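You operate a simulated robot arm through the tools that you are given. There is no shell and no other tool.

The job below is to be done with a simulated robot arm. You get a single attempt, and the scene is never put back.

JOB
Fit the white hump mould on its stand, tighten the thumb screw and lay the thick clay disc on top.
Fine: Down over the steel pin. Leave the other hump mould where it is.

The check looks at the end state, three seconds after you hand in, the way a careful person would. Anything else that was tipped, shoved, dropped, spilled or broken makes it a failure.

ROBOT AND FRAMES
A 6-joint arm with a two-finger parallel gripper, fixed in place. Base frame: the origin is at the foot of the arm, x ahead of it, y to its left, z up; the work surface is at about z = 0.89. Units: m, rad, N and s.
With the tool pointing down near the work surface it reaches from about 0.24 to 0.64 m from the base axis. Its first joint turns from -1.152 to 1.152 rad. Payload 2.7 kg.
The TCP is the grasp point between the finger pads, 0.023 m short of the fingertips. In the tool frame z runs along the fingers and y along their closing line. The gripper opens to 0.094 m. The fingers are 0.038 m wide and 0.01 m thick; the gripper's body (0.054 by 0.096 m) begins 0.039 m behind the TCP.
Orientation is that of the tool frame in the base frame, as [roll, pitch, yaw] about the fixed x, y, z axes, in that order (R = Rz(yaw) Ry(pitch) Rx(roll)). With the fingers straight down and closing along the base's y, the tool's x points along the base's -x, its y along +y and its z along -z.

CONTROLS
- The arm moves only by the tool nudge_tool. Its argument "commands" is a list of rows, each a list of 7 numbers: the opening in per cent of the stroke, from 0 (shut) to 100 (fully open), then the shift along the base's x, y, z in m, then the turn, a rotation vector about the base's x, y, z in rad. In form: [[claw, dx, dy, dz, ax, ay, az], ...]. A call has 1 to 20 rows; each row is the pose to reach, as a shift and turn from the pose commanded when the call began. A row lasts 0.2 s, in which the tool goes at most 0.05 m and 0.15 rad; a call with a longer step from one row to the next is refused whole, and so is a gripper value outside its range. A pose out of reach is approached as far as the arm can. The call stops where the force on the tool passes 40 N (or 10 N more than at its start, if that is more) or the arm is blocked; 0.2 s more then pass. The fingers move at their own pace (about 0.045 m/s each) and stop on an object; they squeeze with about 33 N. The grip force told is the motor's: it shows also when the fingers shut on nothing. Time passes only in rows, and 0.2 s behind the last, so rows that repeat a pose let the fingers close. It gives the time, the measured TCP pose, the force on the tool (base axes), the opening and the grip force at its end, in the units of the frame above (readings bear some noise), with the torque about the TCP (base axes, N m) and any sound that the robot's microphone picked up, and new pictures: "pictures" is both (left out), scene, wrist or none.
- Cameras (640 x 400 px; columns grow to the right, rows downward): "scene" is fixed at [0.0762, -0.427, 1.4138]; the picture's right is [0.80, -0.60, 0.00], its down [-0.29, -0.39, -0.87] and it looks along [0.52, 0.70, -0.49] (base axes); focal length 311 px, centre (320, 200). "wrist" rides on the gripper at [0.086, 0.016, -0.074] in the tool frame; the picture's right is [-0.18, 0.98, 0.00], its down [-0.58, -0.11, -0.81] and it looks along [-0.79, -0.15, 0.59] (tool axes); focal length 243 px, centre (320, 200). There is no depth. A picture from a camera that has moved, and an enlarged one, comes with that camera's place and axes in the base frame and with its lens.
- enlarge(camera, box): a new picture of the part [left, top, right, bottom] of that camera's present view, enlarged. No time passes.
- finish_job(): hands the job in; it is judged then, once.

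Nothing tells you positions but the pictures and the camera data. Unless the task says otherwise, let go and move clear before handing in.

The tools are called by a JSON object that holds its "name" and its "arguments". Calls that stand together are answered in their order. nudge_tool: Moves the arm, as the interface text tells. Its arguments: {"type":"object","properties":{"commands":{"type":"array"},"pictures":{"type":"string","enum":["both","scene","wrist","none"]}},"required":["commands"]} The other tools are called the same way: enlarge (camera, box) takes an enlarged picture of a part of a camera's view; finish_job () hands the job in.

At the start:

```text
time: 0.0
tcp_pos: [0.393, 0.1564, 1.2276]
orientation: [-3.141, 0.0, 3.14]
force: [-0.4, 0.3, 0.3]
moment: [0.03, 0.0, 0.02]
gripper_width: 0.0941
grasp_force: 0.0
```

scene: 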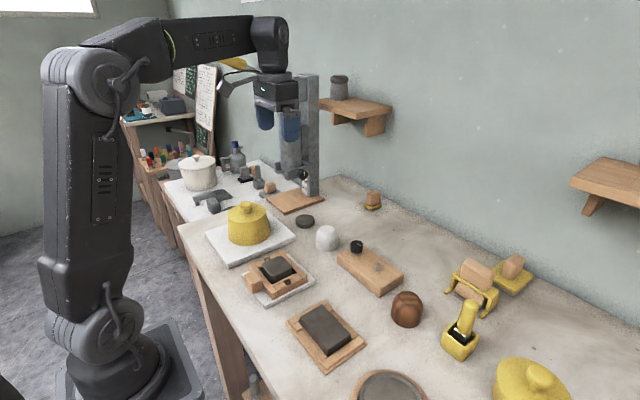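
wrist: 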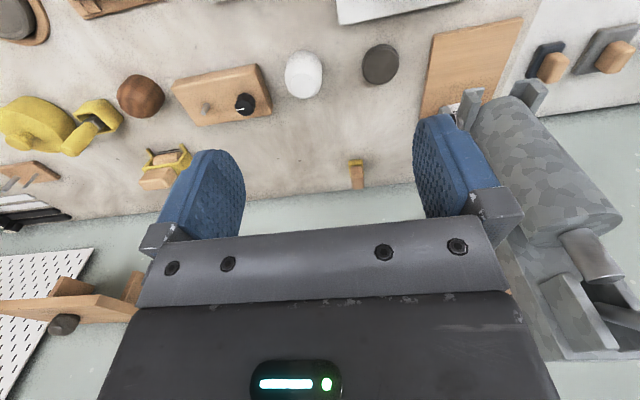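

I see a white hump mould, a brown hump mould, a wooden stand with a pin and a black-knobbed thumb screw, and several dark discs that may be clay. I'll enlarge the pictures before moving anything.

{"name": "enlarge", "arguments": {"camera": "scene", "box": [280, 200, 440, 300]}}

{"name": "enlarge", "arguments": {"camera": "scene", "box": [200, 220, 440, 400]}}

{"name": "enlarge", "arguments": {"camera": "wrist", "box": [100, 0, 420, 200]}}

{"name": "enlarge", "arguments": {"camera": "scene", "box": [160, 140, 340, 260]}}

```text
4.00 times, centred on (360, 250) of scene
camera zoom: at [0.0762, -0.427, 1.4138], right [0.8, -0.6, 0.0], down [-0.29, -0.39, -0.87], along [0.52, 0.7, -0.49], focal length 1245 px, centre (160, 0)
```

zoom: 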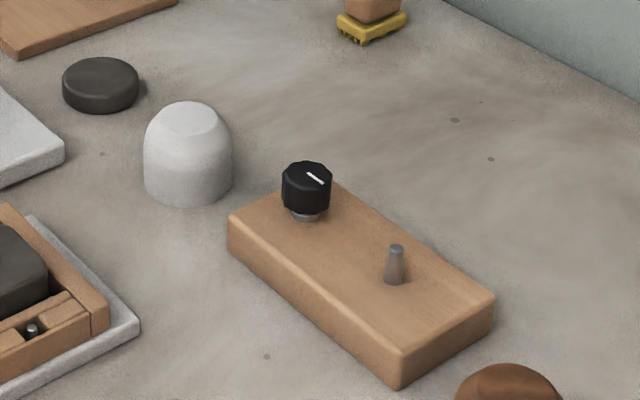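

```text
2.22 times, centred on (320, 310) of scene
camera zoom: at [0.0762, -0.427, 1.4138], right [0.8, -0.6, 0.0], down [-0.29, -0.39, -0.87], along [0.52, 0.7, -0.49], focal length 692 px, centre (320, -44)
```

zoom: 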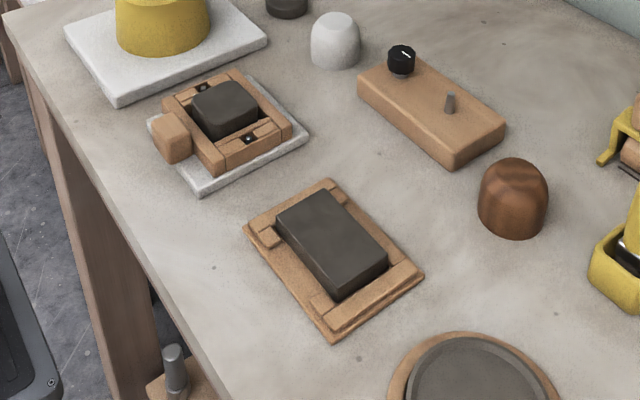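

```text
2.00 times, centred on (260, 100) of wrist
camera zoom: at [0.3076, 0.1714, 1.3026], right [0.18, 0.98, 0.0], down [0.58, -0.11, 0.81], along [0.79, -0.15, -0.59], focal length 485 px, centre (440, 400)
```

zoom: 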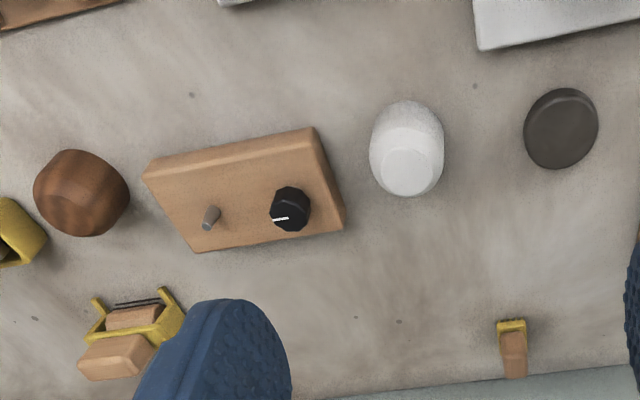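

```text
3.33 times, centred on (250, 200) of scene
camera zoom: at [0.0762, -0.427, 1.4138], right [0.8, -0.6, 0.0], down [-0.29, -0.39, -0.87], along [0.52, 0.7, -0.49], focal length 1038 px, centre (553, 200)
```

zoom: 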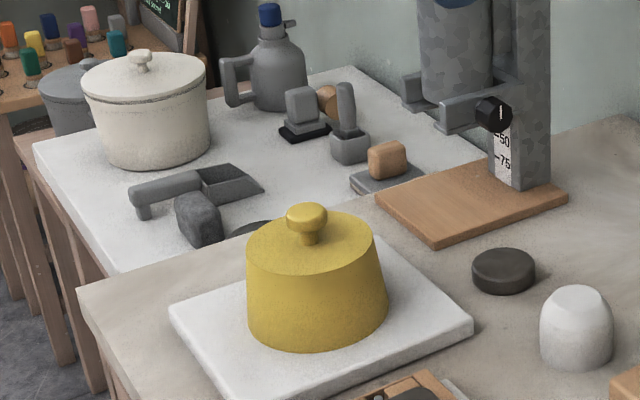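

The white mould is at about (0.498, 0.106) and the stand's pin at about (0.512, -0.071). The knob is near (0.513, 0.004), and a dark disc lies near (0.507, 0.221). I'll check whether any other disc could be the thick one.

{"name": "enlarge", "arguments": {"camera": "scene", "box": [340, 340, 440, 400]}}

{"name": "enlarge", "arguments": {"camera": "scene", "box": [220, 180, 340, 260]}}

{"name": "enlarge", "arguments": {"camera": "scene", "box": [380, 230, 580, 400]}}

{"name": "enlarge", "arguments": {"camera": "wrist", "box": [0, 0, 160, 100]}}

{"name": "enlarge", "arguments": {"camera": "scene", "box": [330, 220, 410, 290]}}

```text
6.40 times, centred on (390, 370) of scene
camera zoom: at [0.0762, -0.427, 1.4138], right [0.8, -0.6, 0.0], down [-0.29, -0.39, -0.87], along [0.52, 0.7, -0.49], focal length 1992 px, centre (-128, -888)
```

zoom: 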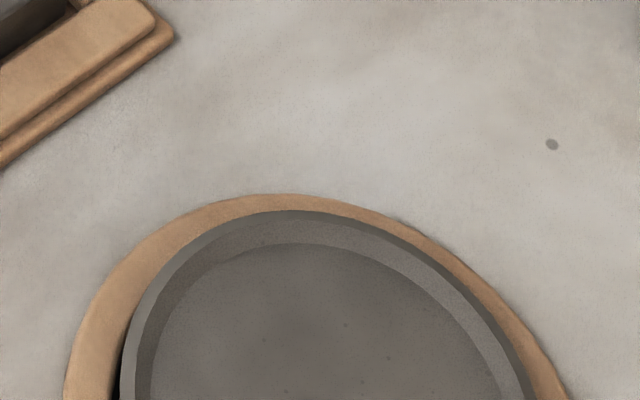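

```text
5.00 times, centred on (280, 220) of scene
camera zoom: at [0.0762, -0.427, 1.4138], right [0.8, -0.6, 0.0], down [-0.29, -0.39, -0.87], along [0.52, 0.7, -0.49], focal length 1556 px, centre (520, 100)
```

zoom: 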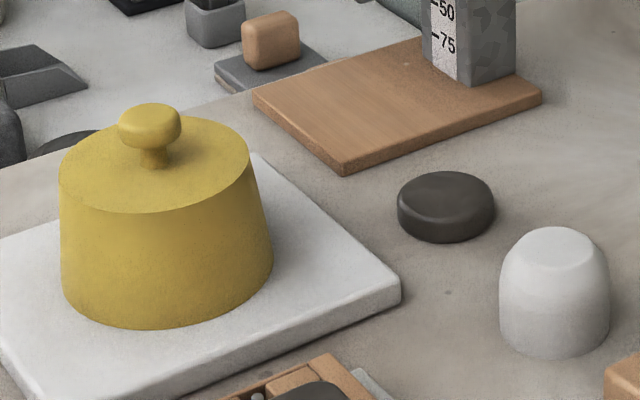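

```text
2.35 times, centred on (480, 315) of scene
camera zoom: at [0.0762, -0.427, 1.4138], right [0.8, -0.6, 0.0], down [-0.29, -0.39, -0.87], along [0.52, 0.7, -0.49], focal length 732 px, centre (-56, -71)
```

zoom: 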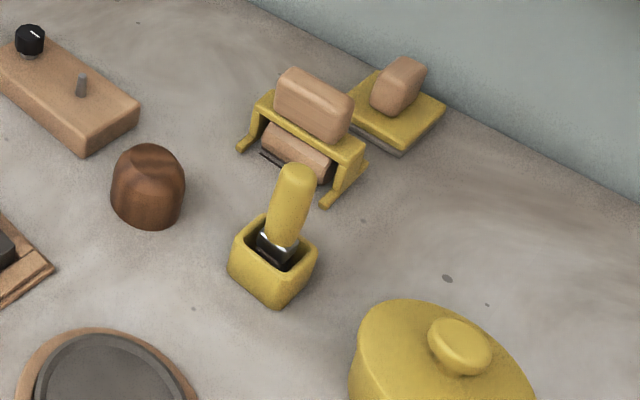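

```text
4.00 times, centred on (80, 50) of wrist
camera zoom: at [0.3076, 0.1714, 1.3026], right [0.18, 0.98, 0.0], down [0.58, -0.11, 0.81], along [0.79, -0.15, -0.59], focal length 970 px, centre (1280, 800)
```

zoom: 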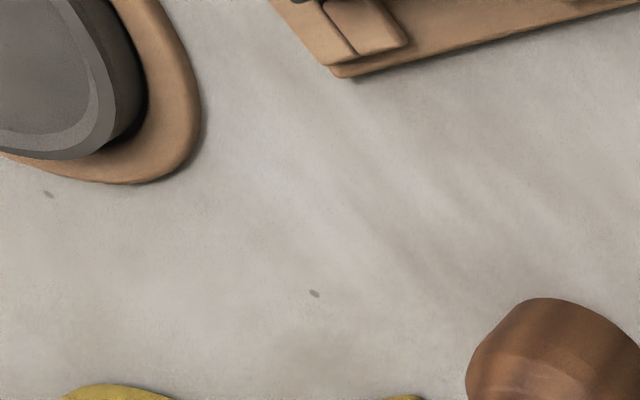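

```text
5.71 times, centred on (370, 255) of scene
camera zoom: at [0.0762, -0.427, 1.4138], right [0.8, -0.6, 0.0], down [-0.29, -0.39, -0.87], along [0.52, 0.7, -0.49], focal length 1779 px, centre (34, -114)
```

zoom: 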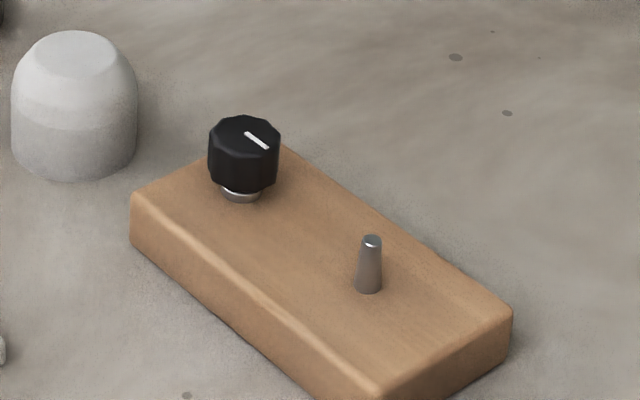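

The loose dark disc near (0.507, 0.221) is the only free clay disc in view, and it is about 13–15 mm thick. I'll move above the stand to measure the pin and knob from closer.

{"name": "nudge_tool", "arguments": {"commands": [[100, 0.01, -0.031, -0.025, 0, 0, 0], [100, 0.019, -0.062, -0.05, 0, 0, 0], [100, 0.028, -0.093, -0.074, 0, 0, 0], [100, 0.038, -0.124, -0.099, 0, 0, 0], [100, 0.047, -0.155, -0.124, 0, 0, 0], [100, 0.057, -0.186, -0.148, 0, 0, 0], [100, 0.057, -0.186, -0.148, 0, 0, 0]]}}

```text
time: 1.6
tcp_pos: [0.4526, -0.0294, 1.0795]
orientation: [-3.142, 0.001, 3.141]
force: [-0.2, 0.5, 0.0]
moment: [0.01, 0.0, 0.01]
gripper_width: 0.0939
grasp_force: 0.1
camera wrist: at [0.3668, -0.0146, 1.1538], right [0.18, 0.98, 0.0], down [0.58, -0.11, 0.81], along [0.79, -0.15, -0.59], focal length 243 px, centre (320, 200)
```

scene: 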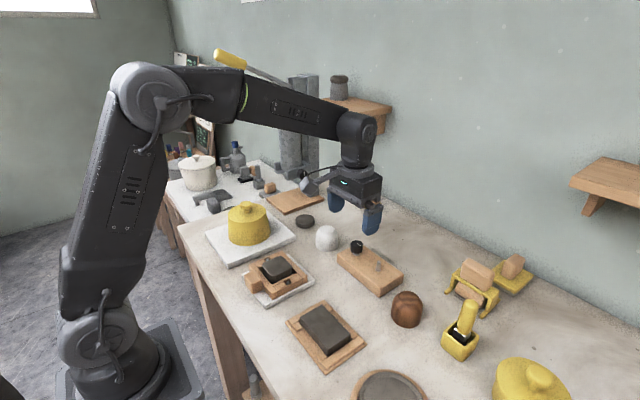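
wrist: 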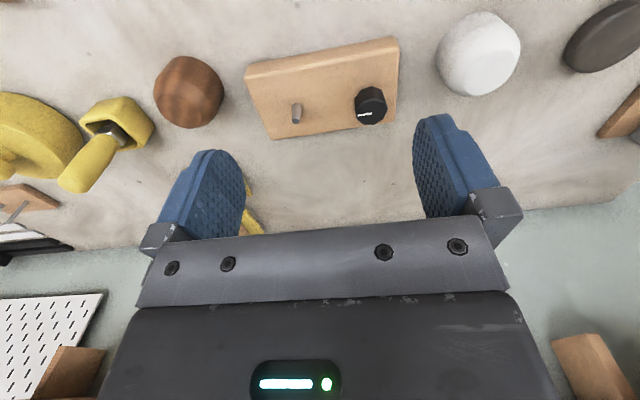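

{"name": "enlarge", "arguments": {"camera": "wrist", "box": [240, 20, 420, 150]}}

{"name": "enlarge", "arguments": {"camera": "wrist", "box": [420, 0, 640, 120]}}

{"name": "enlarge", "arguments": {"camera": "wrist", "box": [280, 90, 320, 140]}}

```text
3.08 times, centred on (330, 85) of wrist
camera zoom: at [0.3668, -0.0146, 1.1538], right [0.18, 0.98, 0.0], down [0.58, -0.11, 0.81], along [0.79, -0.15, -0.59], focal length 746 px, centre (289, 554)
```

zoom: 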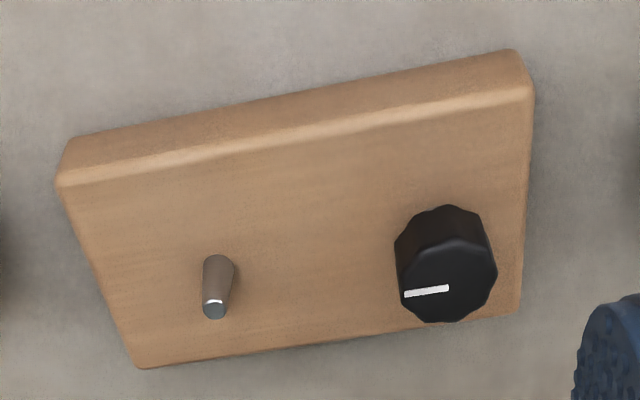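

```text
2.91 times, centred on (530, 60) of wrist
camera zoom: at [0.3668, -0.0146, 1.1538], right [0.18, 0.98, 0.0], down [0.58, -0.11, 0.81], along [0.79, -0.15, -0.59], focal length 706 px, centre (-291, 607)
```

zoom: 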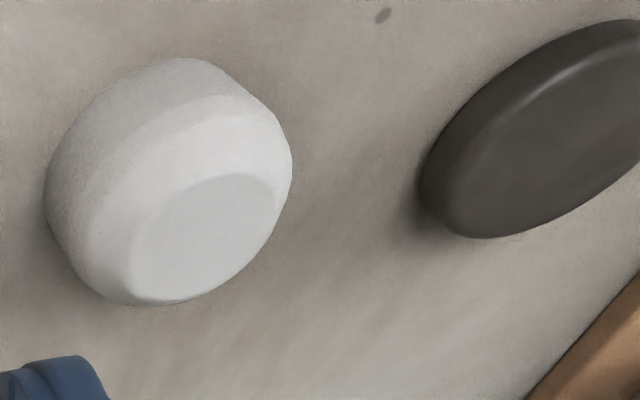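

```text
8.00 times, centred on (300, 115) of wrist
camera zoom: at [0.3668, -0.0146, 1.1538], right [0.18, 0.98, 0.0], down [0.58, -0.11, 0.81], along [0.79, -0.15, -0.59], focal length 1941 px, centre (480, 880)
```

zoom: 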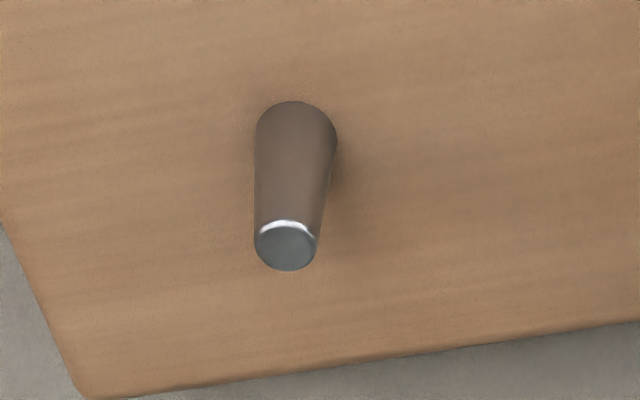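

The pin measures about (0.511, -0.066) from the wrist camera. Next I'll go above the white mould and check its centring from close up.

{"name": "nudge_tool", "arguments": {"commands": [[100, 0.01, 0.035, 0, 0, 0, 0], [100, 0.02, 0.07, -0.01, 0, 0, 0], [100, 0.03, 0.105, -0.03, 0, 0, 0], [100, 0.044, 0.136, -0.05, 0, 0, 0], [100, 0.044, 0.136, -0.06, 0, 0, 0], [100, 0.044, 0.136, -0.06, 0, 0, 0]]}}

```text
time: 3.0
tcp_pos: [0.495, 0.108, 1.0196]
orientation: [3.141, -0.001, -3.141]
force: [-0.4, -0.2, 0.5]
moment: [0.0, -0.01, 0.02]
gripper_width: 0.0941
grasp_force: 0.1
camera wrist: at [0.409, 0.1214, 1.0935], right [0.18, 0.98, 0.0], down [0.58, -0.11, 0.81], along [0.79, -0.15, -0.59], focal length 243 px, centre (320, 200)
```

scene: 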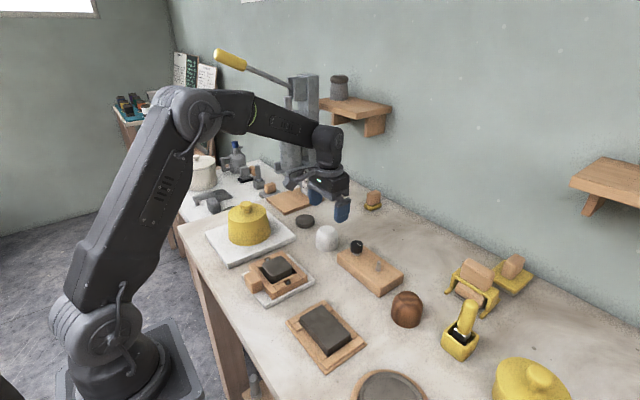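
wrist: 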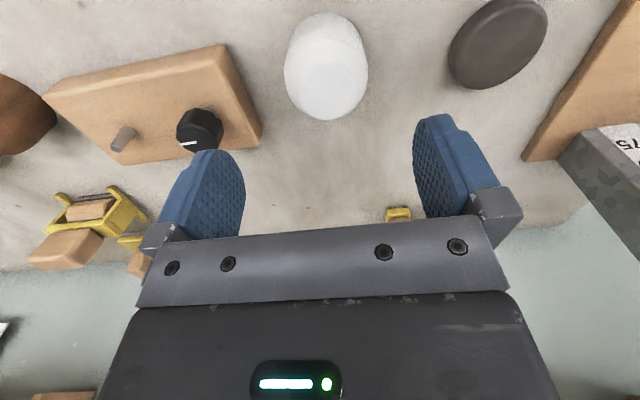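

{"name": "enlarge", "arguments": {"camera": "wrist", "box": [270, 0, 390, 130]}}

{"name": "enlarge", "arguments": {"camera": "wrist", "box": [430, 0, 570, 100]}}

{"name": "enlarge", "arguments": {"camera": "scene", "box": [290, 170, 390, 260]}}

```text
3.08 times, centred on (330, 65) of wrist
camera zoom: at [0.409, 0.1214, 1.0935], right [0.18, 0.98, 0.0], down [0.58, -0.11, 0.81], along [0.79, -0.15, -0.59], focal length 746 px, centre (289, 615)
```

zoom: 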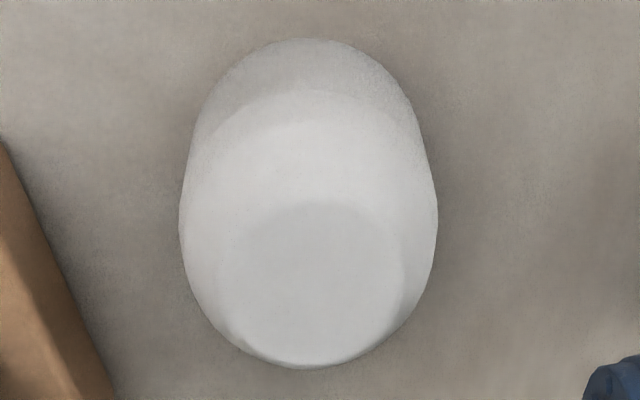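

```text
4.00 times, centred on (500, 50) of wrist
camera zoom: at [0.409, 0.1214, 1.0935], right [0.18, 0.98, 0.0], down [0.58, -0.11, 0.81], along [0.79, -0.15, -0.59], focal length 970 px, centre (-400, 800)
```

zoom: 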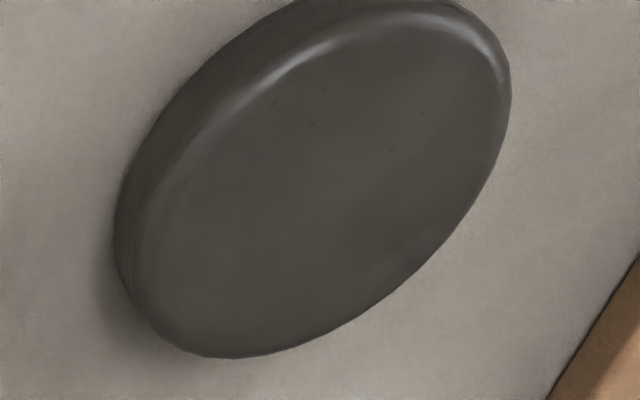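

```text
4.44 times, centred on (340, 215) of scene
camera zoom: at [0.0762, -0.427, 1.4138], right [0.8, -0.6, 0.0], down [-0.29, -0.39, -0.87], along [0.52, 0.7, -0.49], focal length 1384 px, centre (231, 133)
```

zoom: 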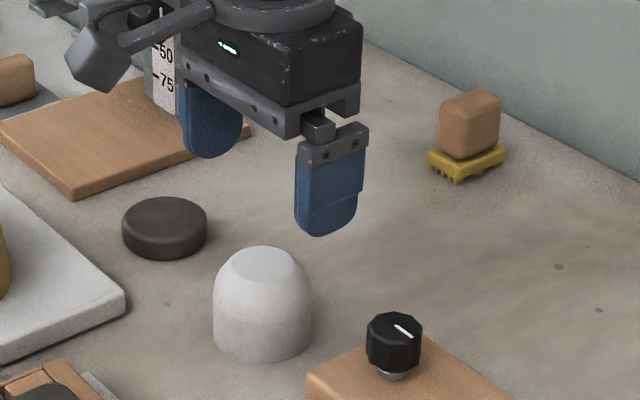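

The white mould is at about (0.495, 0.110), 55–60 mm tall and about 60 mm wide. I'll turn the gripper a quarter turn clockwise and close lightly across x to centre it, then turn back and grip across y.

{"name": "nudge_tool", "arguments": {"commands": [[100, 0.001, 0.004, 0, 0, 0, -0.143], [100, 0.001, 0.004, 0, 0, 0, -0.286], [100, 0.001, 0.004, 0, 0, 0, -0.429], [100, 0.001, 0.004, 0, 0, 0, -0.572], [100, 0.001, 0.004, 0, 0, 0, -0.715], [100, 0.001, 0.004, 0, 0, 0, -0.858], [100, 0.001, 0.004, 0, 0, 0, -1.0], [100, 0.001, 0.004, 0, 0, 0, -1.143], [100, 0.001, 0.004, 0, 0, 0, -1.286], [100, 0.001, 0.004, 0, 0, 0, -1.429], [100, 0.001, 0.004, 0, 0, 0, -1.5708], [100, 0.001, 0.004, 0, 0, 0, -1.5708]]}}

```text
time: 5.6
tcp_pos: [0.4952, 0.1104, 1.0185]
orientation: [3.141, 0.0, 1.569]
force: [-0.2, -0.5, 0.2]
moment: [0.0, 0.01, 0.02]
gripper_width: 0.0941
grasp_force: 0.0
camera wrist: at [0.513, 0.1954, 1.0943], right [0.98, -0.19, 0.0], down [-0.11, -0.58, 0.81], along [-0.15, -0.79, -0.59], focal length 243 px, centre (320, 200)
```

scene: 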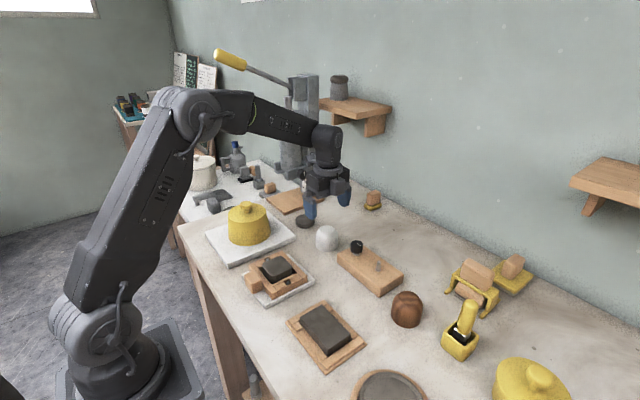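
wrist: 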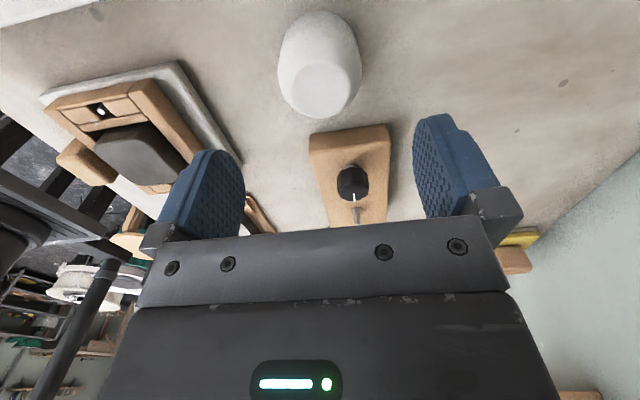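

{"name": "enlarge", "arguments": {"camera": "wrist", "box": [260, 0, 380, 130]}}

{"name": "enlarge", "arguments": {"camera": "wrist", "box": [290, 110, 410, 240]}}

```text
3.08 times, centred on (320, 65) of wrist
camera zoom: at [0.513, 0.1954, 1.0943], right [0.98, -0.19, 0.0], down [-0.11, -0.58, 0.81], along [-0.15, -0.79, -0.59], focal length 746 px, centre (320, 615)
```

zoom: 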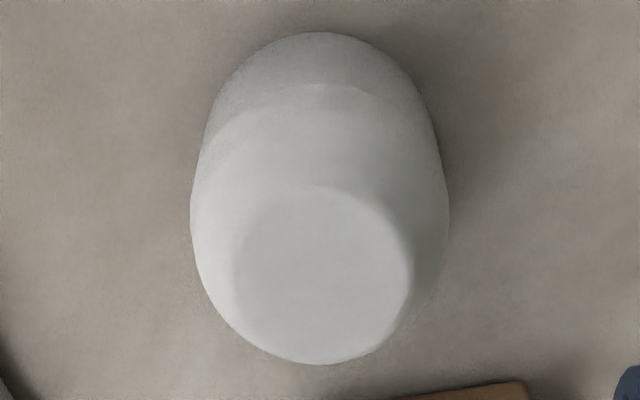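

```text
3.08 times, centred on (350, 175) of wrist
camera zoom: at [0.513, 0.1954, 1.0943], right [0.98, -0.19, 0.0], down [-0.11, -0.58, 0.81], along [-0.15, -0.79, -0.59], focal length 746 px, centre (228, 277)
```

zoom: 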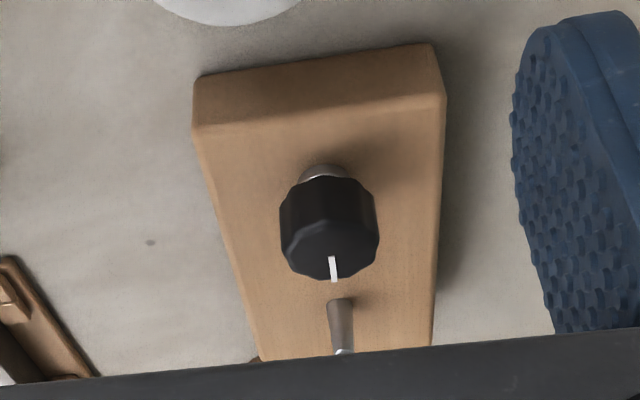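

The mould is centred under the tool to within about 2 mm, at roughly (0.495, 0.112). I'll lower around it and close lightly along x.

{"name": "nudge_tool", "arguments": {"commands": [[100, 0, 0.0016, -0.04, 0, 0, 0], [100, 0, 0.0016, -0.08, 0, 0, 0], [100, 0, 0.0016, -0.097, 0, 0, 0], [60, 0, 0.0016, -0.097, 0, 0, 0], [60, 0, 0.0016, -0.097, 0, 0, 0], [60, 0, 0.0016, -0.097, 0, 0, 0], [60, 0, 0.0016, -0.097, 0, 0, 0]]}}

```text
time: 7.2
tcp_pos: [0.4944, 0.1157, 0.9209]
orientation: [-3.141, -0.001, 1.571]
force: [-0.6, 0.9, 0.4]
moment: [-0.04, -0.04, 0.0]
gripper_width: 0.0601
grasp_force: 32.6
camera wrist: at [0.5108, 0.1999, 0.995], right [0.98, -0.18, 0.0], down [-0.11, -0.58, 0.81], along [-0.15, -0.79, -0.59], focal length 243 px, centre (320, 200)
```

scene: 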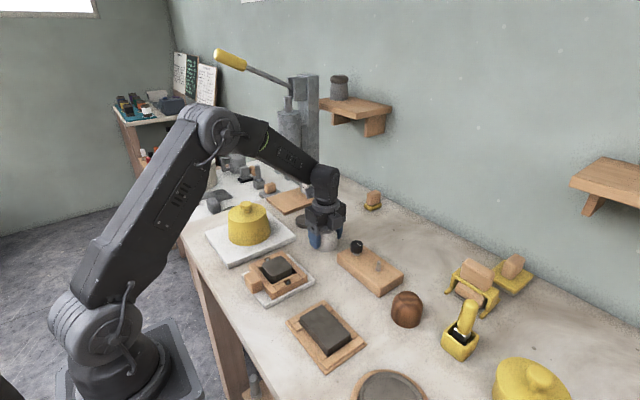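
wrist: 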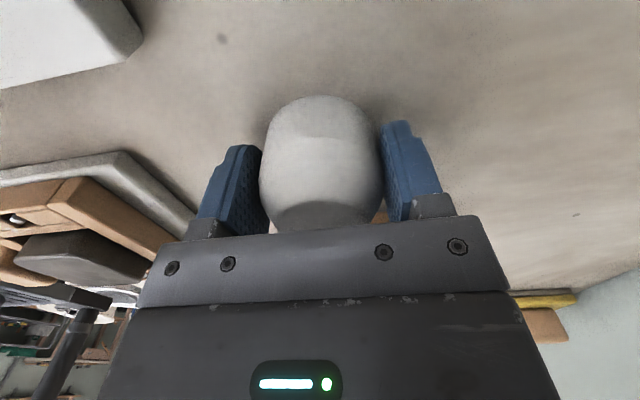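

{"name": "nudge_tool", "arguments": {"commands": [[60, 0, 0, 0, 0, 0, 0]], "pictures": "none"}}

{"name": "nudge_tool", "arguments": {"commands": [[60, 0, 0, 0, 0, 0, 0]], "pictures": "none"}}

```text
time: 7.6
tcp_pos: [0.4948, 0.114, 0.9209]
orientation: [-3.14, 0.001, 1.57]
force: [-0.5, 0.9, -0.5]
moment: [0.02, -0.03, 0.01]
gripper_width: 0.0601
grasp_force: 33.0
```

```text
time: 8.0
tcp_pos: [0.4941, 0.1147, 0.921]
orientation: [-3.141, 0.0, 1.571]
force: [-0.1, 0.3, -0.8]
moment: [0.01, -0.02, -0.02]
gripper_width: 0.0601
grasp_force: 32.6
```

The x-centring grip worked: the mould measures 60 mm wide. Now I'll open, lift over it, turn back 90°, lower and grip along y.

{"name": "nudge_tool", "arguments": {"commands": [[90, 0, 0, 0, 0, 0, 0], [90, 0, 0, 0, 0, 0, 0], [90, 0, 0, 0.035, 0, 0, 0], [90, 0, 0, 0.07, 0, 0, 0], [90, 0, 0, 0.07, 0, 0, 0.143], [90, 0, 0, 0.07, 0, 0, 0.286], [90, 0, 0, 0.07, 0, 0, 0.429], [90, 0, 0, 0.07, 0, 0, 0.572], [90, 0, 0, 0.07, 0, 0, 0.715], [90, 0, 0, 0.07, 0, 0, 0.858], [90, 0, 0, 0.07, 0, 0, 1.0], [90, 0, 0, 0.07, 0, 0, 1.143], [90, 0, 0, 0.07, 0, 0, 1.286], [90, 0, 0, 0.07, 0, 0, 1.429], [90, 0, 0, 0.07, 0, 0, 1.5708], [90, 0, 0, 0.07, 0, 0, 1.5708]]}}

```text
time: 11.4
tcp_pos: [0.4959, 0.1136, 0.9926]
orientation: [-3.141, 0.001, -3.14]
force: [0.2, 0.1, -0.2]
moment: [0.01, -0.04, -0.02]
gripper_width: 0.0845
grasp_force: 0.1
camera wrist: at [0.4099, 0.1274, 1.0675], right [0.18, 0.98, 0.0], down [0.58, -0.11, 0.81], along [0.79, -0.15, -0.59], focal length 243 px, centre (320, 200)
```

scene: 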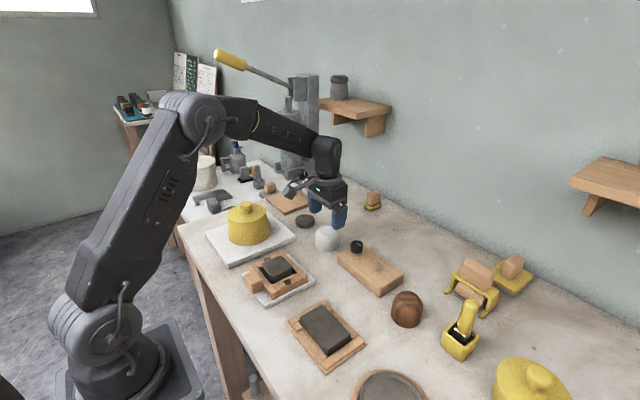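
wrist: 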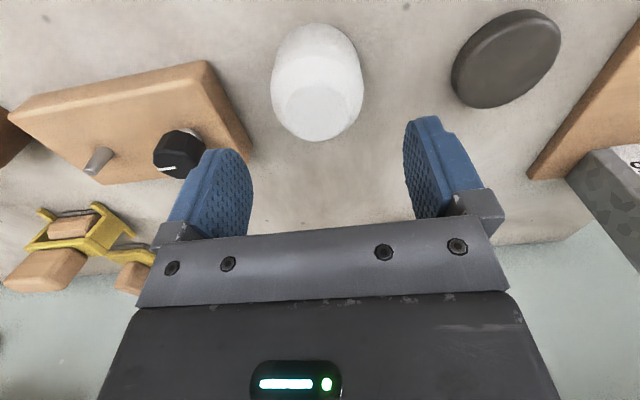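

{"name": "nudge_tool", "arguments": {"commands": [[90, 0, 0, -0.035, 0, 0, 0], [90, 0, 0, -0.07, 0, 0, 0], [90, 0, 0, -0.07, 0, 0, 0], [50, 0, 0, -0.07, 0, 0, 0], [50, 0, 0, -0.07, 0, 0, 0], [50, 0, 0, -0.07, 0, 0, 0], [50, 0, 0, -0.07, 0, 0, 0]]}}

```text
time: 13.0
tcp_pos: [0.4942, 0.1109, 0.9234]
orientation: [-3.141, 0.001, -3.142]
force: [0.1, -0.1, -0.1]
moment: [0.02, 0.02, 0.01]
gripper_width: 0.0688
grasp_force: 32.8
camera wrist: at [0.4085, 0.1262, 0.9984], right [0.18, 0.98, 0.0], down [0.58, -0.11, 0.81], along [0.79, -0.15, -0.59], focal length 243 px, centre (320, 200)
```

scene: 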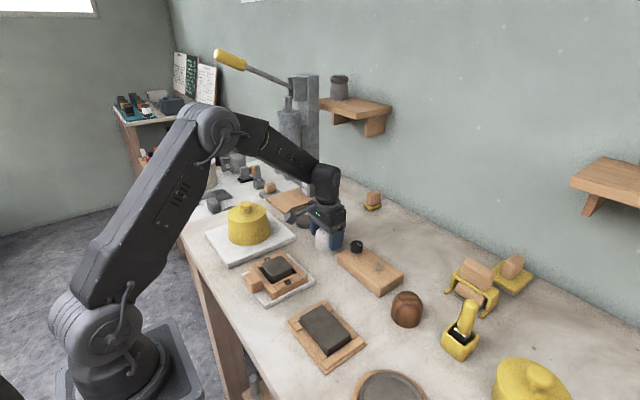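
wrist: 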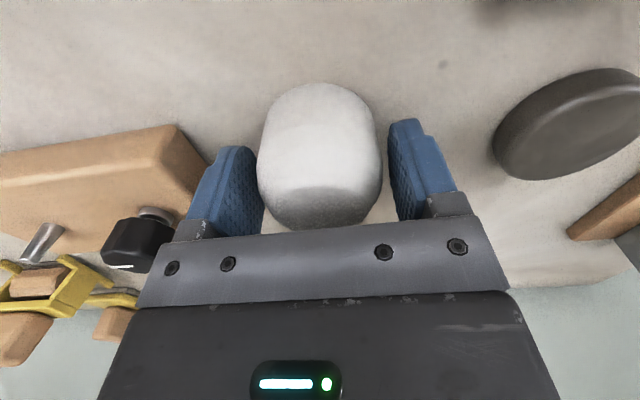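

{"name": "enlarge", "arguments": {"camera": "wrist", "box": [180, 60, 460, 240]}}

{"name": "enlarge", "arguments": {"camera": "scene", "box": [280, 180, 370, 260]}}

{"name": "nudge_tool", "arguments": {"commands": [[50, 0, 0, 0, 0, 0, 0]], "pictures": "none"}}

```text
2.22 times, centred on (320, 150) of wrist
camera zoom: at [0.4085, 0.1262, 0.9984], right [0.18, 0.98, 0.0], down [0.58, -0.11, 0.81], along [0.79, -0.15, -0.59], focal length 539 px, centre (320, 311)
```

zoom: 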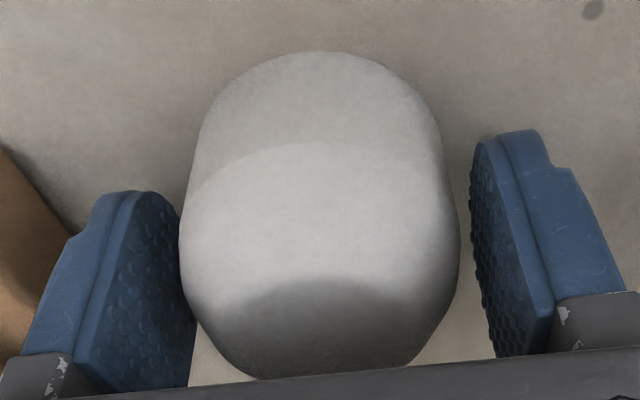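

```text
5.00 times, centred on (325, 220) of scene
camera zoom: at [0.0763, -0.427, 1.4138], right [0.8, -0.6, 0.0], down [-0.29, -0.39, -0.87], along [0.52, 0.7, -0.49], focal length 1556 px, centre (295, 100)
```

zoom: 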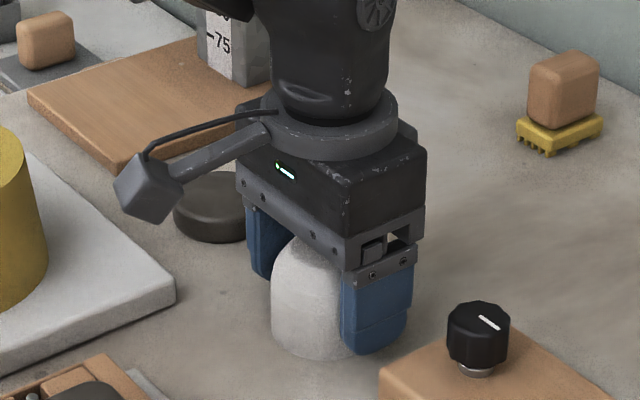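

```text
time: 13.4
tcp_pos: [0.4943, 0.1117, 0.9241]
orientation: [-3.139, -0.001, 3.141]
force: [0.4, -0.1, 0.9]
moment: [-0.01, 0.0, 0.01]
gripper_width: 0.069
grasp_force: 33.0
```

The fingers stopped at 69 mm although the mould is 60 mm wide, and I can see a small gap on the right. I'll command a firmer close to see whether that is only a stall before lifting anything.

{"name": "nudge_tool", "arguments": {"commands": [[20, 0, 0, 0, 0, 0, 0], [20, 0, 0, 0, 0, 0, 0], [20, 0, 0, 0, 0, 0, 0]]}}

{"name": "enlarge", "arguments": {"camera": "wrist", "box": [180, 60, 460, 240]}}

```text
time: 14.2
tcp_pos: [0.495, 0.1116, 0.9231]
orientation: [3.141, 0.0, 3.141]
force: [-0.2, 1.2, -0.5]
moment: [0.0, 0.04, -0.02]
gripper_width: 0.0688
grasp_force: 32.7
camera wrist: at [0.4086, 0.1262, 0.9985], right [0.18, 0.98, 0.0], down [0.58, -0.11, 0.81], along [0.79, -0.15, -0.59], focal length 243 px, centre (320, 200)
```

scene: 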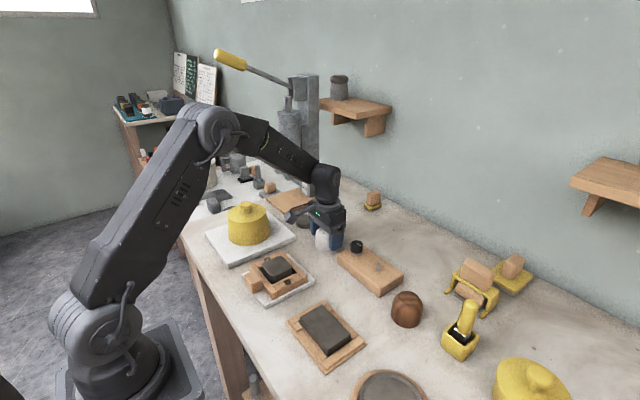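
wrist: 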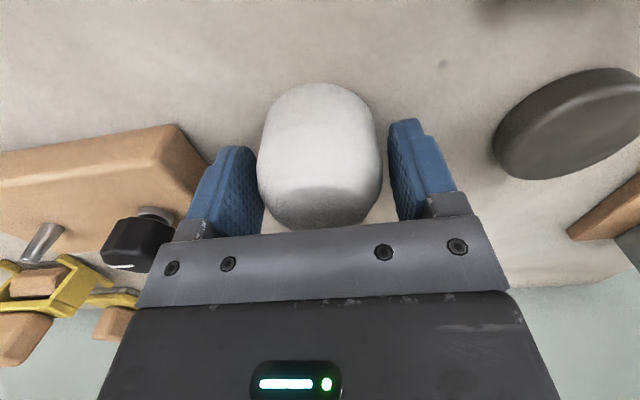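

```text
2.22 times, centred on (320, 150) of wrist
camera zoom: at [0.4086, 0.1262, 0.9985], right [0.18, 0.98, 0.0], down [0.58, -0.11, 0.81], along [0.79, -0.15, -0.59], focal length 539 px, centre (320, 311)
```

zoom: 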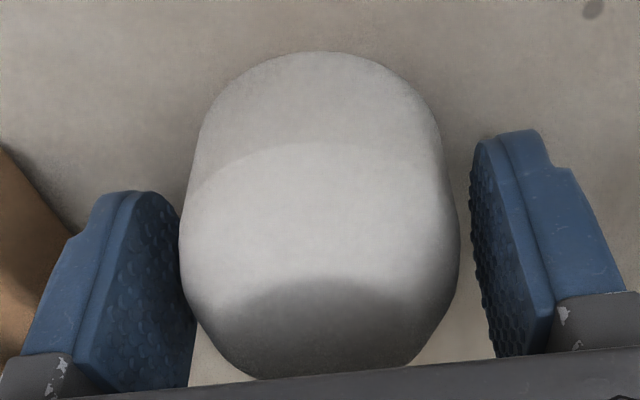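

The mould is already centred between the pads, but the fingers are stopping about 69 mm apart along y, against 60 mm along x. That fits a body with faces across x and corners along y. I'll grip it on the 60 mm direction, now that it is centred in y as well.

{"name": "nudge_tool", "arguments": {"commands": [[90, 0, 0, 0, 0, 0, 0], [90, 0, 0, 0, 0, 0, 0], [90, 0, 0, 0.035, 0, 0, 0], [90, 0, 0, 0.07, 0, 0, 0], [90, 0, 0, 0.07, 0, 0, -0.143], [90, 0, 0, 0.07, 0, 0, -0.286], [90, 0, 0, 0.07, 0, 0, -0.429], [90, 0, 0, 0.07, 0, 0, -0.572], [90, 0, 0, 0.07, 0, 0, -0.715], [90, 0, 0, 0.07, 0, 0, -0.858], [90, 0, 0, 0.07, 0, 0, -1.0], [90, 0, 0, 0.07, 0, 0, -1.143], [90, 0, 0, 0.07, 0, 0, -1.286], [90, 0, 0, 0.07, 0, 0, -1.429], [90, 0, 0, 0.07, 0, 0, -1.5708], [90, 0, 0, 0.07, 0, 0, -1.5708], [90, 0, 0, 0.035, 0, 0, -1.5708], [90, 0, 0, 0.001, 0, 0, -1.5708], [90, 0, 0, 0.001, 0, 0, -1.5708]], "pictures": "wrist"}}

{"name": "nudge_tool", "arguments": {"commands": [[40, 0, 0, 0, 0, 0, 0], [40, 0, 0, 0, 0, 0, 0], [40, 0, 0, 0, 0, 0, 0], [40, 0, 0, 0, 0, 0, 0]]}}

```text
time: 18.2
tcp_pos: [0.4948, 0.1135, 0.9233]
orientation: [-3.14, -0.001, 1.571]
force: [-0.7, 0.0, 0.3]
moment: [-0.02, 0.03, 0.03]
gripper_width: 0.0845
grasp_force: 0.1
camera wrist: at [0.5113, 0.1991, 0.9986], right [0.98, -0.18, 0.0], down [-0.11, -0.58, 0.81], along [-0.15, -0.79, -0.59], focal length 243 px, centre (320, 200)
```

wrist: 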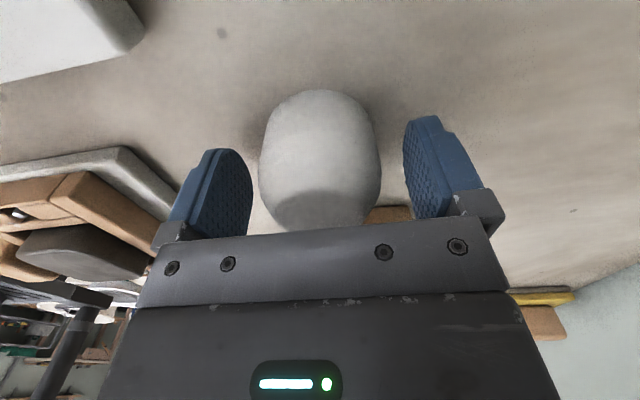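

```text
time: 19.2
tcp_pos: [0.4955, 0.1135, 0.924]
orientation: [3.142, 0.0, 1.57]
force: [0.7, 0.9, -0.3]
moment: [-0.02, 0.02, 0.0]
gripper_width: 0.0598
grasp_force: 32.5
camera wrist: at [0.5114, 0.1991, 0.9988], right [0.98, -0.18, 0.0], down [-0.11, -0.58, 0.81], along [-0.15, -0.79, -0.59], focal length 243 px, centre (320, 200)
```

scene: 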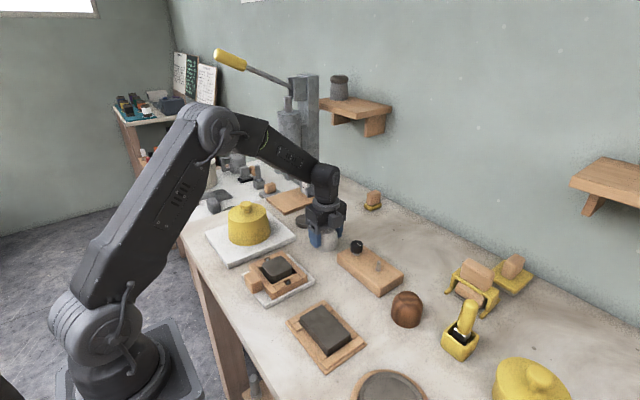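
wrist: 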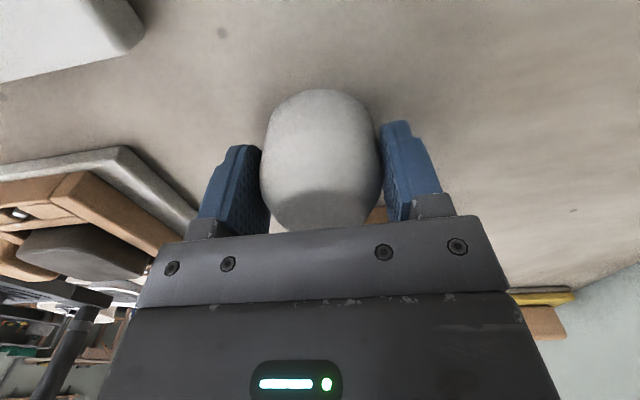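

The grip is firm at 60 mm, with the mould's axis close to the TCP. I'll lift clear and carry it over the stand, staying well above the knob.

{"name": "nudge_tool", "arguments": {"commands": [[40, 0, 0, 0.02, 0, 0, 0], [40, 0, 0, 0.06, 0, 0, 0], [40, 0, 0, 0.1, 0, 0, 0], [40, 0, 0, 0.12, 0, 0, 0], [40, 0.004, -0.036, 0.12, 0, 0, 0], [40, 0.007, -0.072, 0.12, 0, 0, 0], [40, 0.01, -0.108, 0.12, 0, 0, 0], [40, 0.013, -0.144, 0.12, 0, 0, 0], [40, 0.0155, -0.179, 0.12, 0, 0, 0], [40, 0.0155, -0.179, 0.12, 0, 0, 0], [40, 0.0155, -0.179, 0.12, 0, 0, 0]]}}

{"name": "enlarge", "arguments": {"camera": "wrist", "box": [240, 20, 400, 230]}}

{"name": "enlarge", "arguments": {"camera": "scene", "box": [330, 180, 430, 300]}}

```text
time: 21.6
tcp_pos: [0.5094, -0.0644, 1.0435]
orientation: [3.141, 0.001, 1.57]
force: [-0.6, 0.4, -1.5]
moment: [0.02, 0.01, 0.0]
gripper_width: 0.0602
grasp_force: 32.9
camera wrist: at [0.5264, 0.02, 1.1178], right [0.98, -0.18, 0.0], down [-0.11, -0.58, 0.81], along [-0.15, -0.79, -0.59], focal length 243 px, centre (320, 200)
```

scene: 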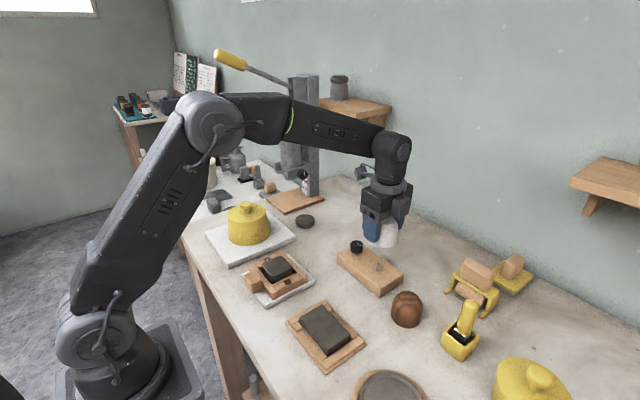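
wrist: 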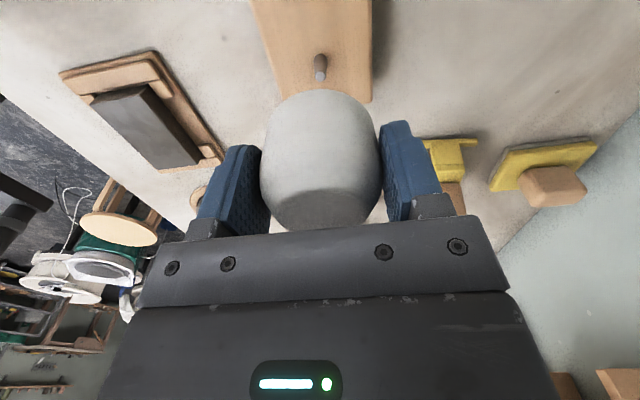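

```text
1.90 times, centred on (320, 125) of wrist
camera zoom: at [0.5264, 0.02, 1.1178], right [0.98, -0.18, 0.0], down [-0.11, -0.58, 0.81], along [-0.15, -0.79, -0.59], focal length 462 px, centre (320, 343)
```

zoom: 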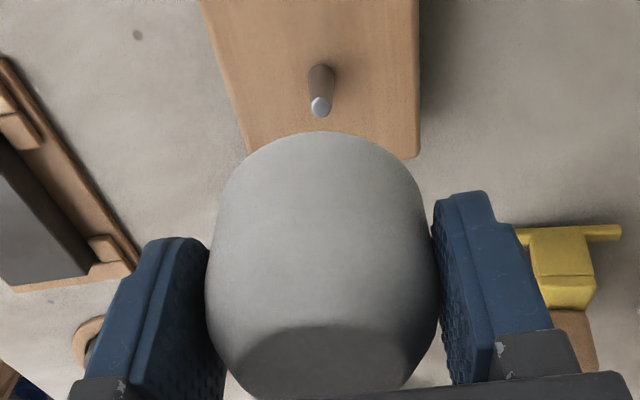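

```text
3.33 times, centred on (380, 240) of scene
camera zoom: at [0.0763, -0.427, 1.4138], right [0.8, -0.6, 0.0], down [-0.29, -0.39, -0.87], along [0.52, 0.7, -0.49], focal length 1038 px, centre (120, 67)
```

zoom: 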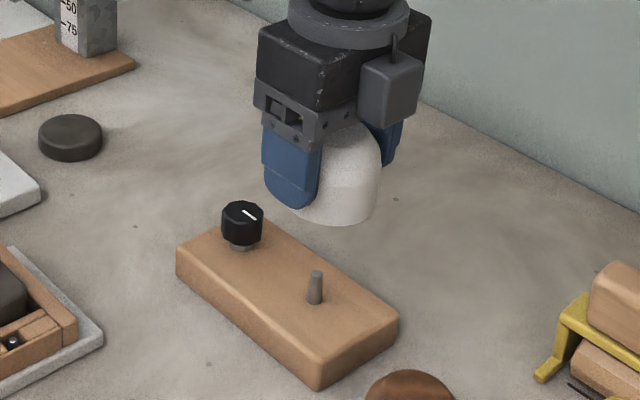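

The mould is held over the stand. The wrist view lines the pin up laterally, but both views suggest the mould sits a few millimetres too far towards -y, so I'll measure more finely.

{"name": "enlarge", "arguments": {"camera": "scene", "box": [360, 210, 410, 280]}}

{"name": "enlarge", "arguments": {"camera": "wrist", "box": [280, 40, 360, 110]}}

```text
5.71 times, centred on (385, 245) of scene
camera zoom: at [0.0763, -0.427, 1.4138], right [0.8, -0.6, 0.0], down [-0.29, -0.39, -0.87], along [0.52, 0.7, -0.49], focal length 1779 px, centre (-51, -57)
```

zoom: 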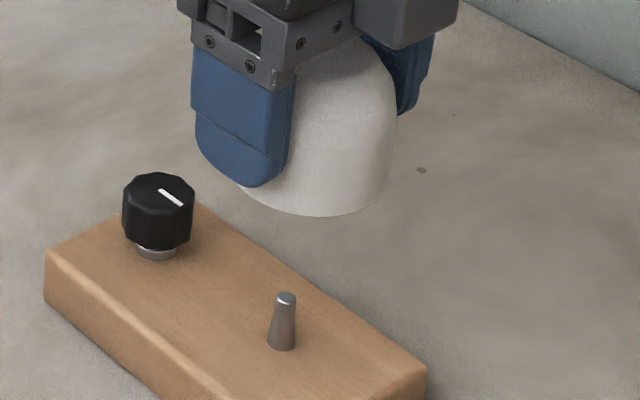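

```text
5.71 times, centred on (320, 75) of wrist
camera zoom: at [0.5264, 0.02, 1.1178], right [0.98, -0.18, 0.0], down [-0.11, -0.58, 0.81], along [-0.15, -0.79, -0.59], focal length 1386 px, centre (320, 914)
```

zoom: 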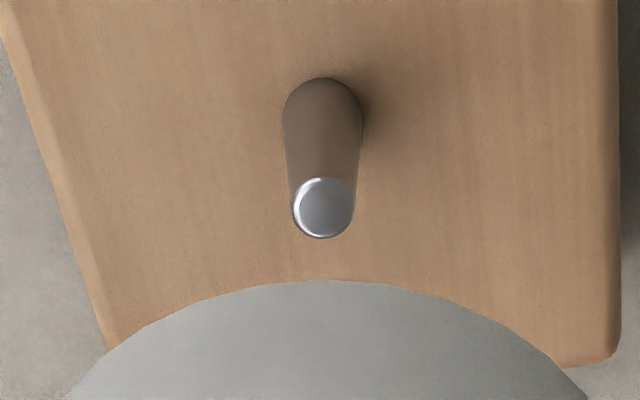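

The pin is at about (0.511, -0.066), and the mould looks 3–4 mm short of it in y. I'll shift +3.5 mm in y and go down until the base is about 1 cm above the pin top, then compare again.

{"name": "nudge_tool", "arguments": {"commands": [[40, 0.0003, 0.0035, -0.02, 0, 0, 0], [40, 0.0003, 0.0035, -0.04, 0, 0, 0], [40, 0.0003, 0.0035, -0.055, 0, 0, 0], [40, 0.0003, 0.0035, -0.055, 0, 0, 0]]}}

{"name": "enlarge", "arguments": {"camera": "scene", "box": [350, 210, 410, 280]}}

{"name": "enlarge", "arguments": {"camera": "wrist", "box": [260, 40, 380, 130]}}

```text
time: 22.6
tcp_pos: [0.5099, -0.0638, 0.9884]
orientation: [-3.142, 0.0, 1.572]
force: [0.1, 0.4, -1.8]
moment: [0.0, -0.03, 0.02]
gripper_width: 0.0596
grasp_force: 32.6
camera wrist: at [0.5276, 0.0212, 1.0617], right [0.98, -0.18, 0.0], down [-0.11, -0.58, 0.81], along [-0.15, -0.79, -0.59], focal length 243 px, centre (320, 200)
```

scene: 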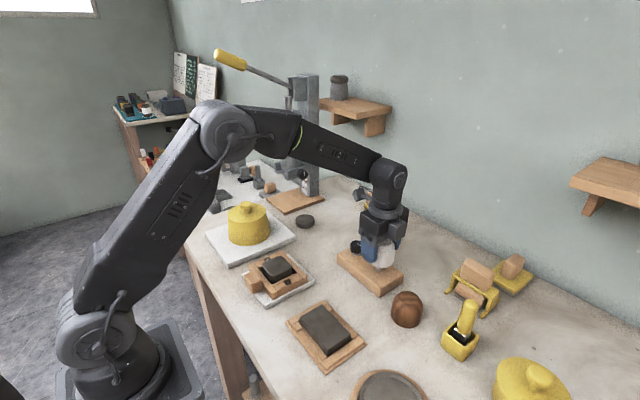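
wrist: 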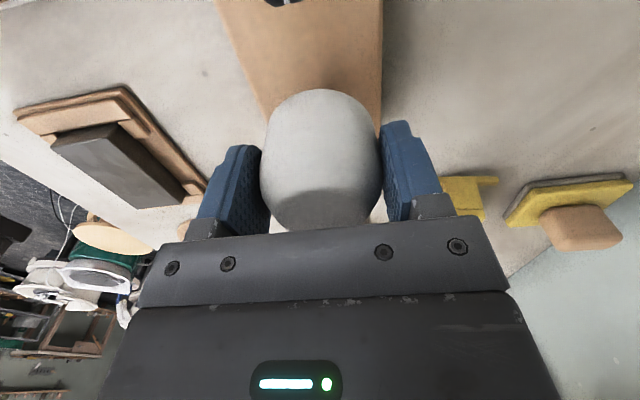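

```text
5.71 times, centred on (380, 245) of scene
camera zoom: at [0.0763, -0.427, 1.4138], right [0.8, -0.6, 0.0], down [-0.29, -0.39, -0.87], along [0.52, 0.7, -0.49], focal length 1779 px, centre (-23, -57)
```

zoom: 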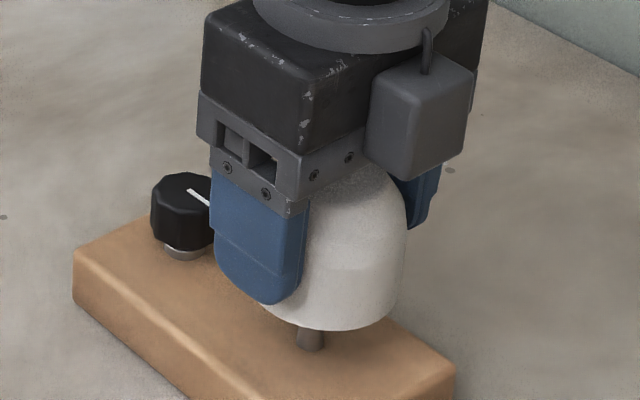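

```text
4.44 times, centred on (320, 85) of wrist
camera zoom: at [0.5276, 0.0212, 1.0617], right [0.98, -0.18, 0.0], down [-0.11, -0.58, 0.81], along [-0.15, -0.79, -0.59], focal length 1078 px, centre (320, 711)
```

zoom: 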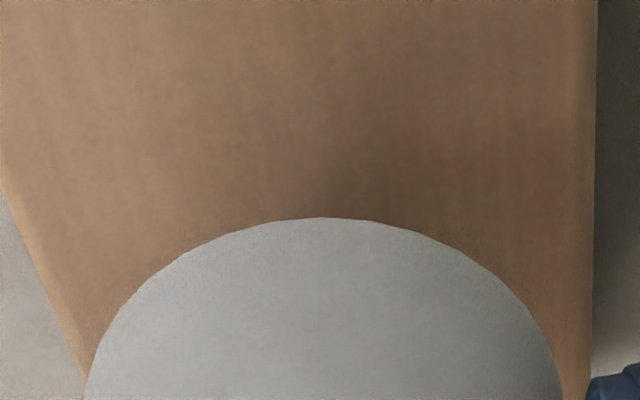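

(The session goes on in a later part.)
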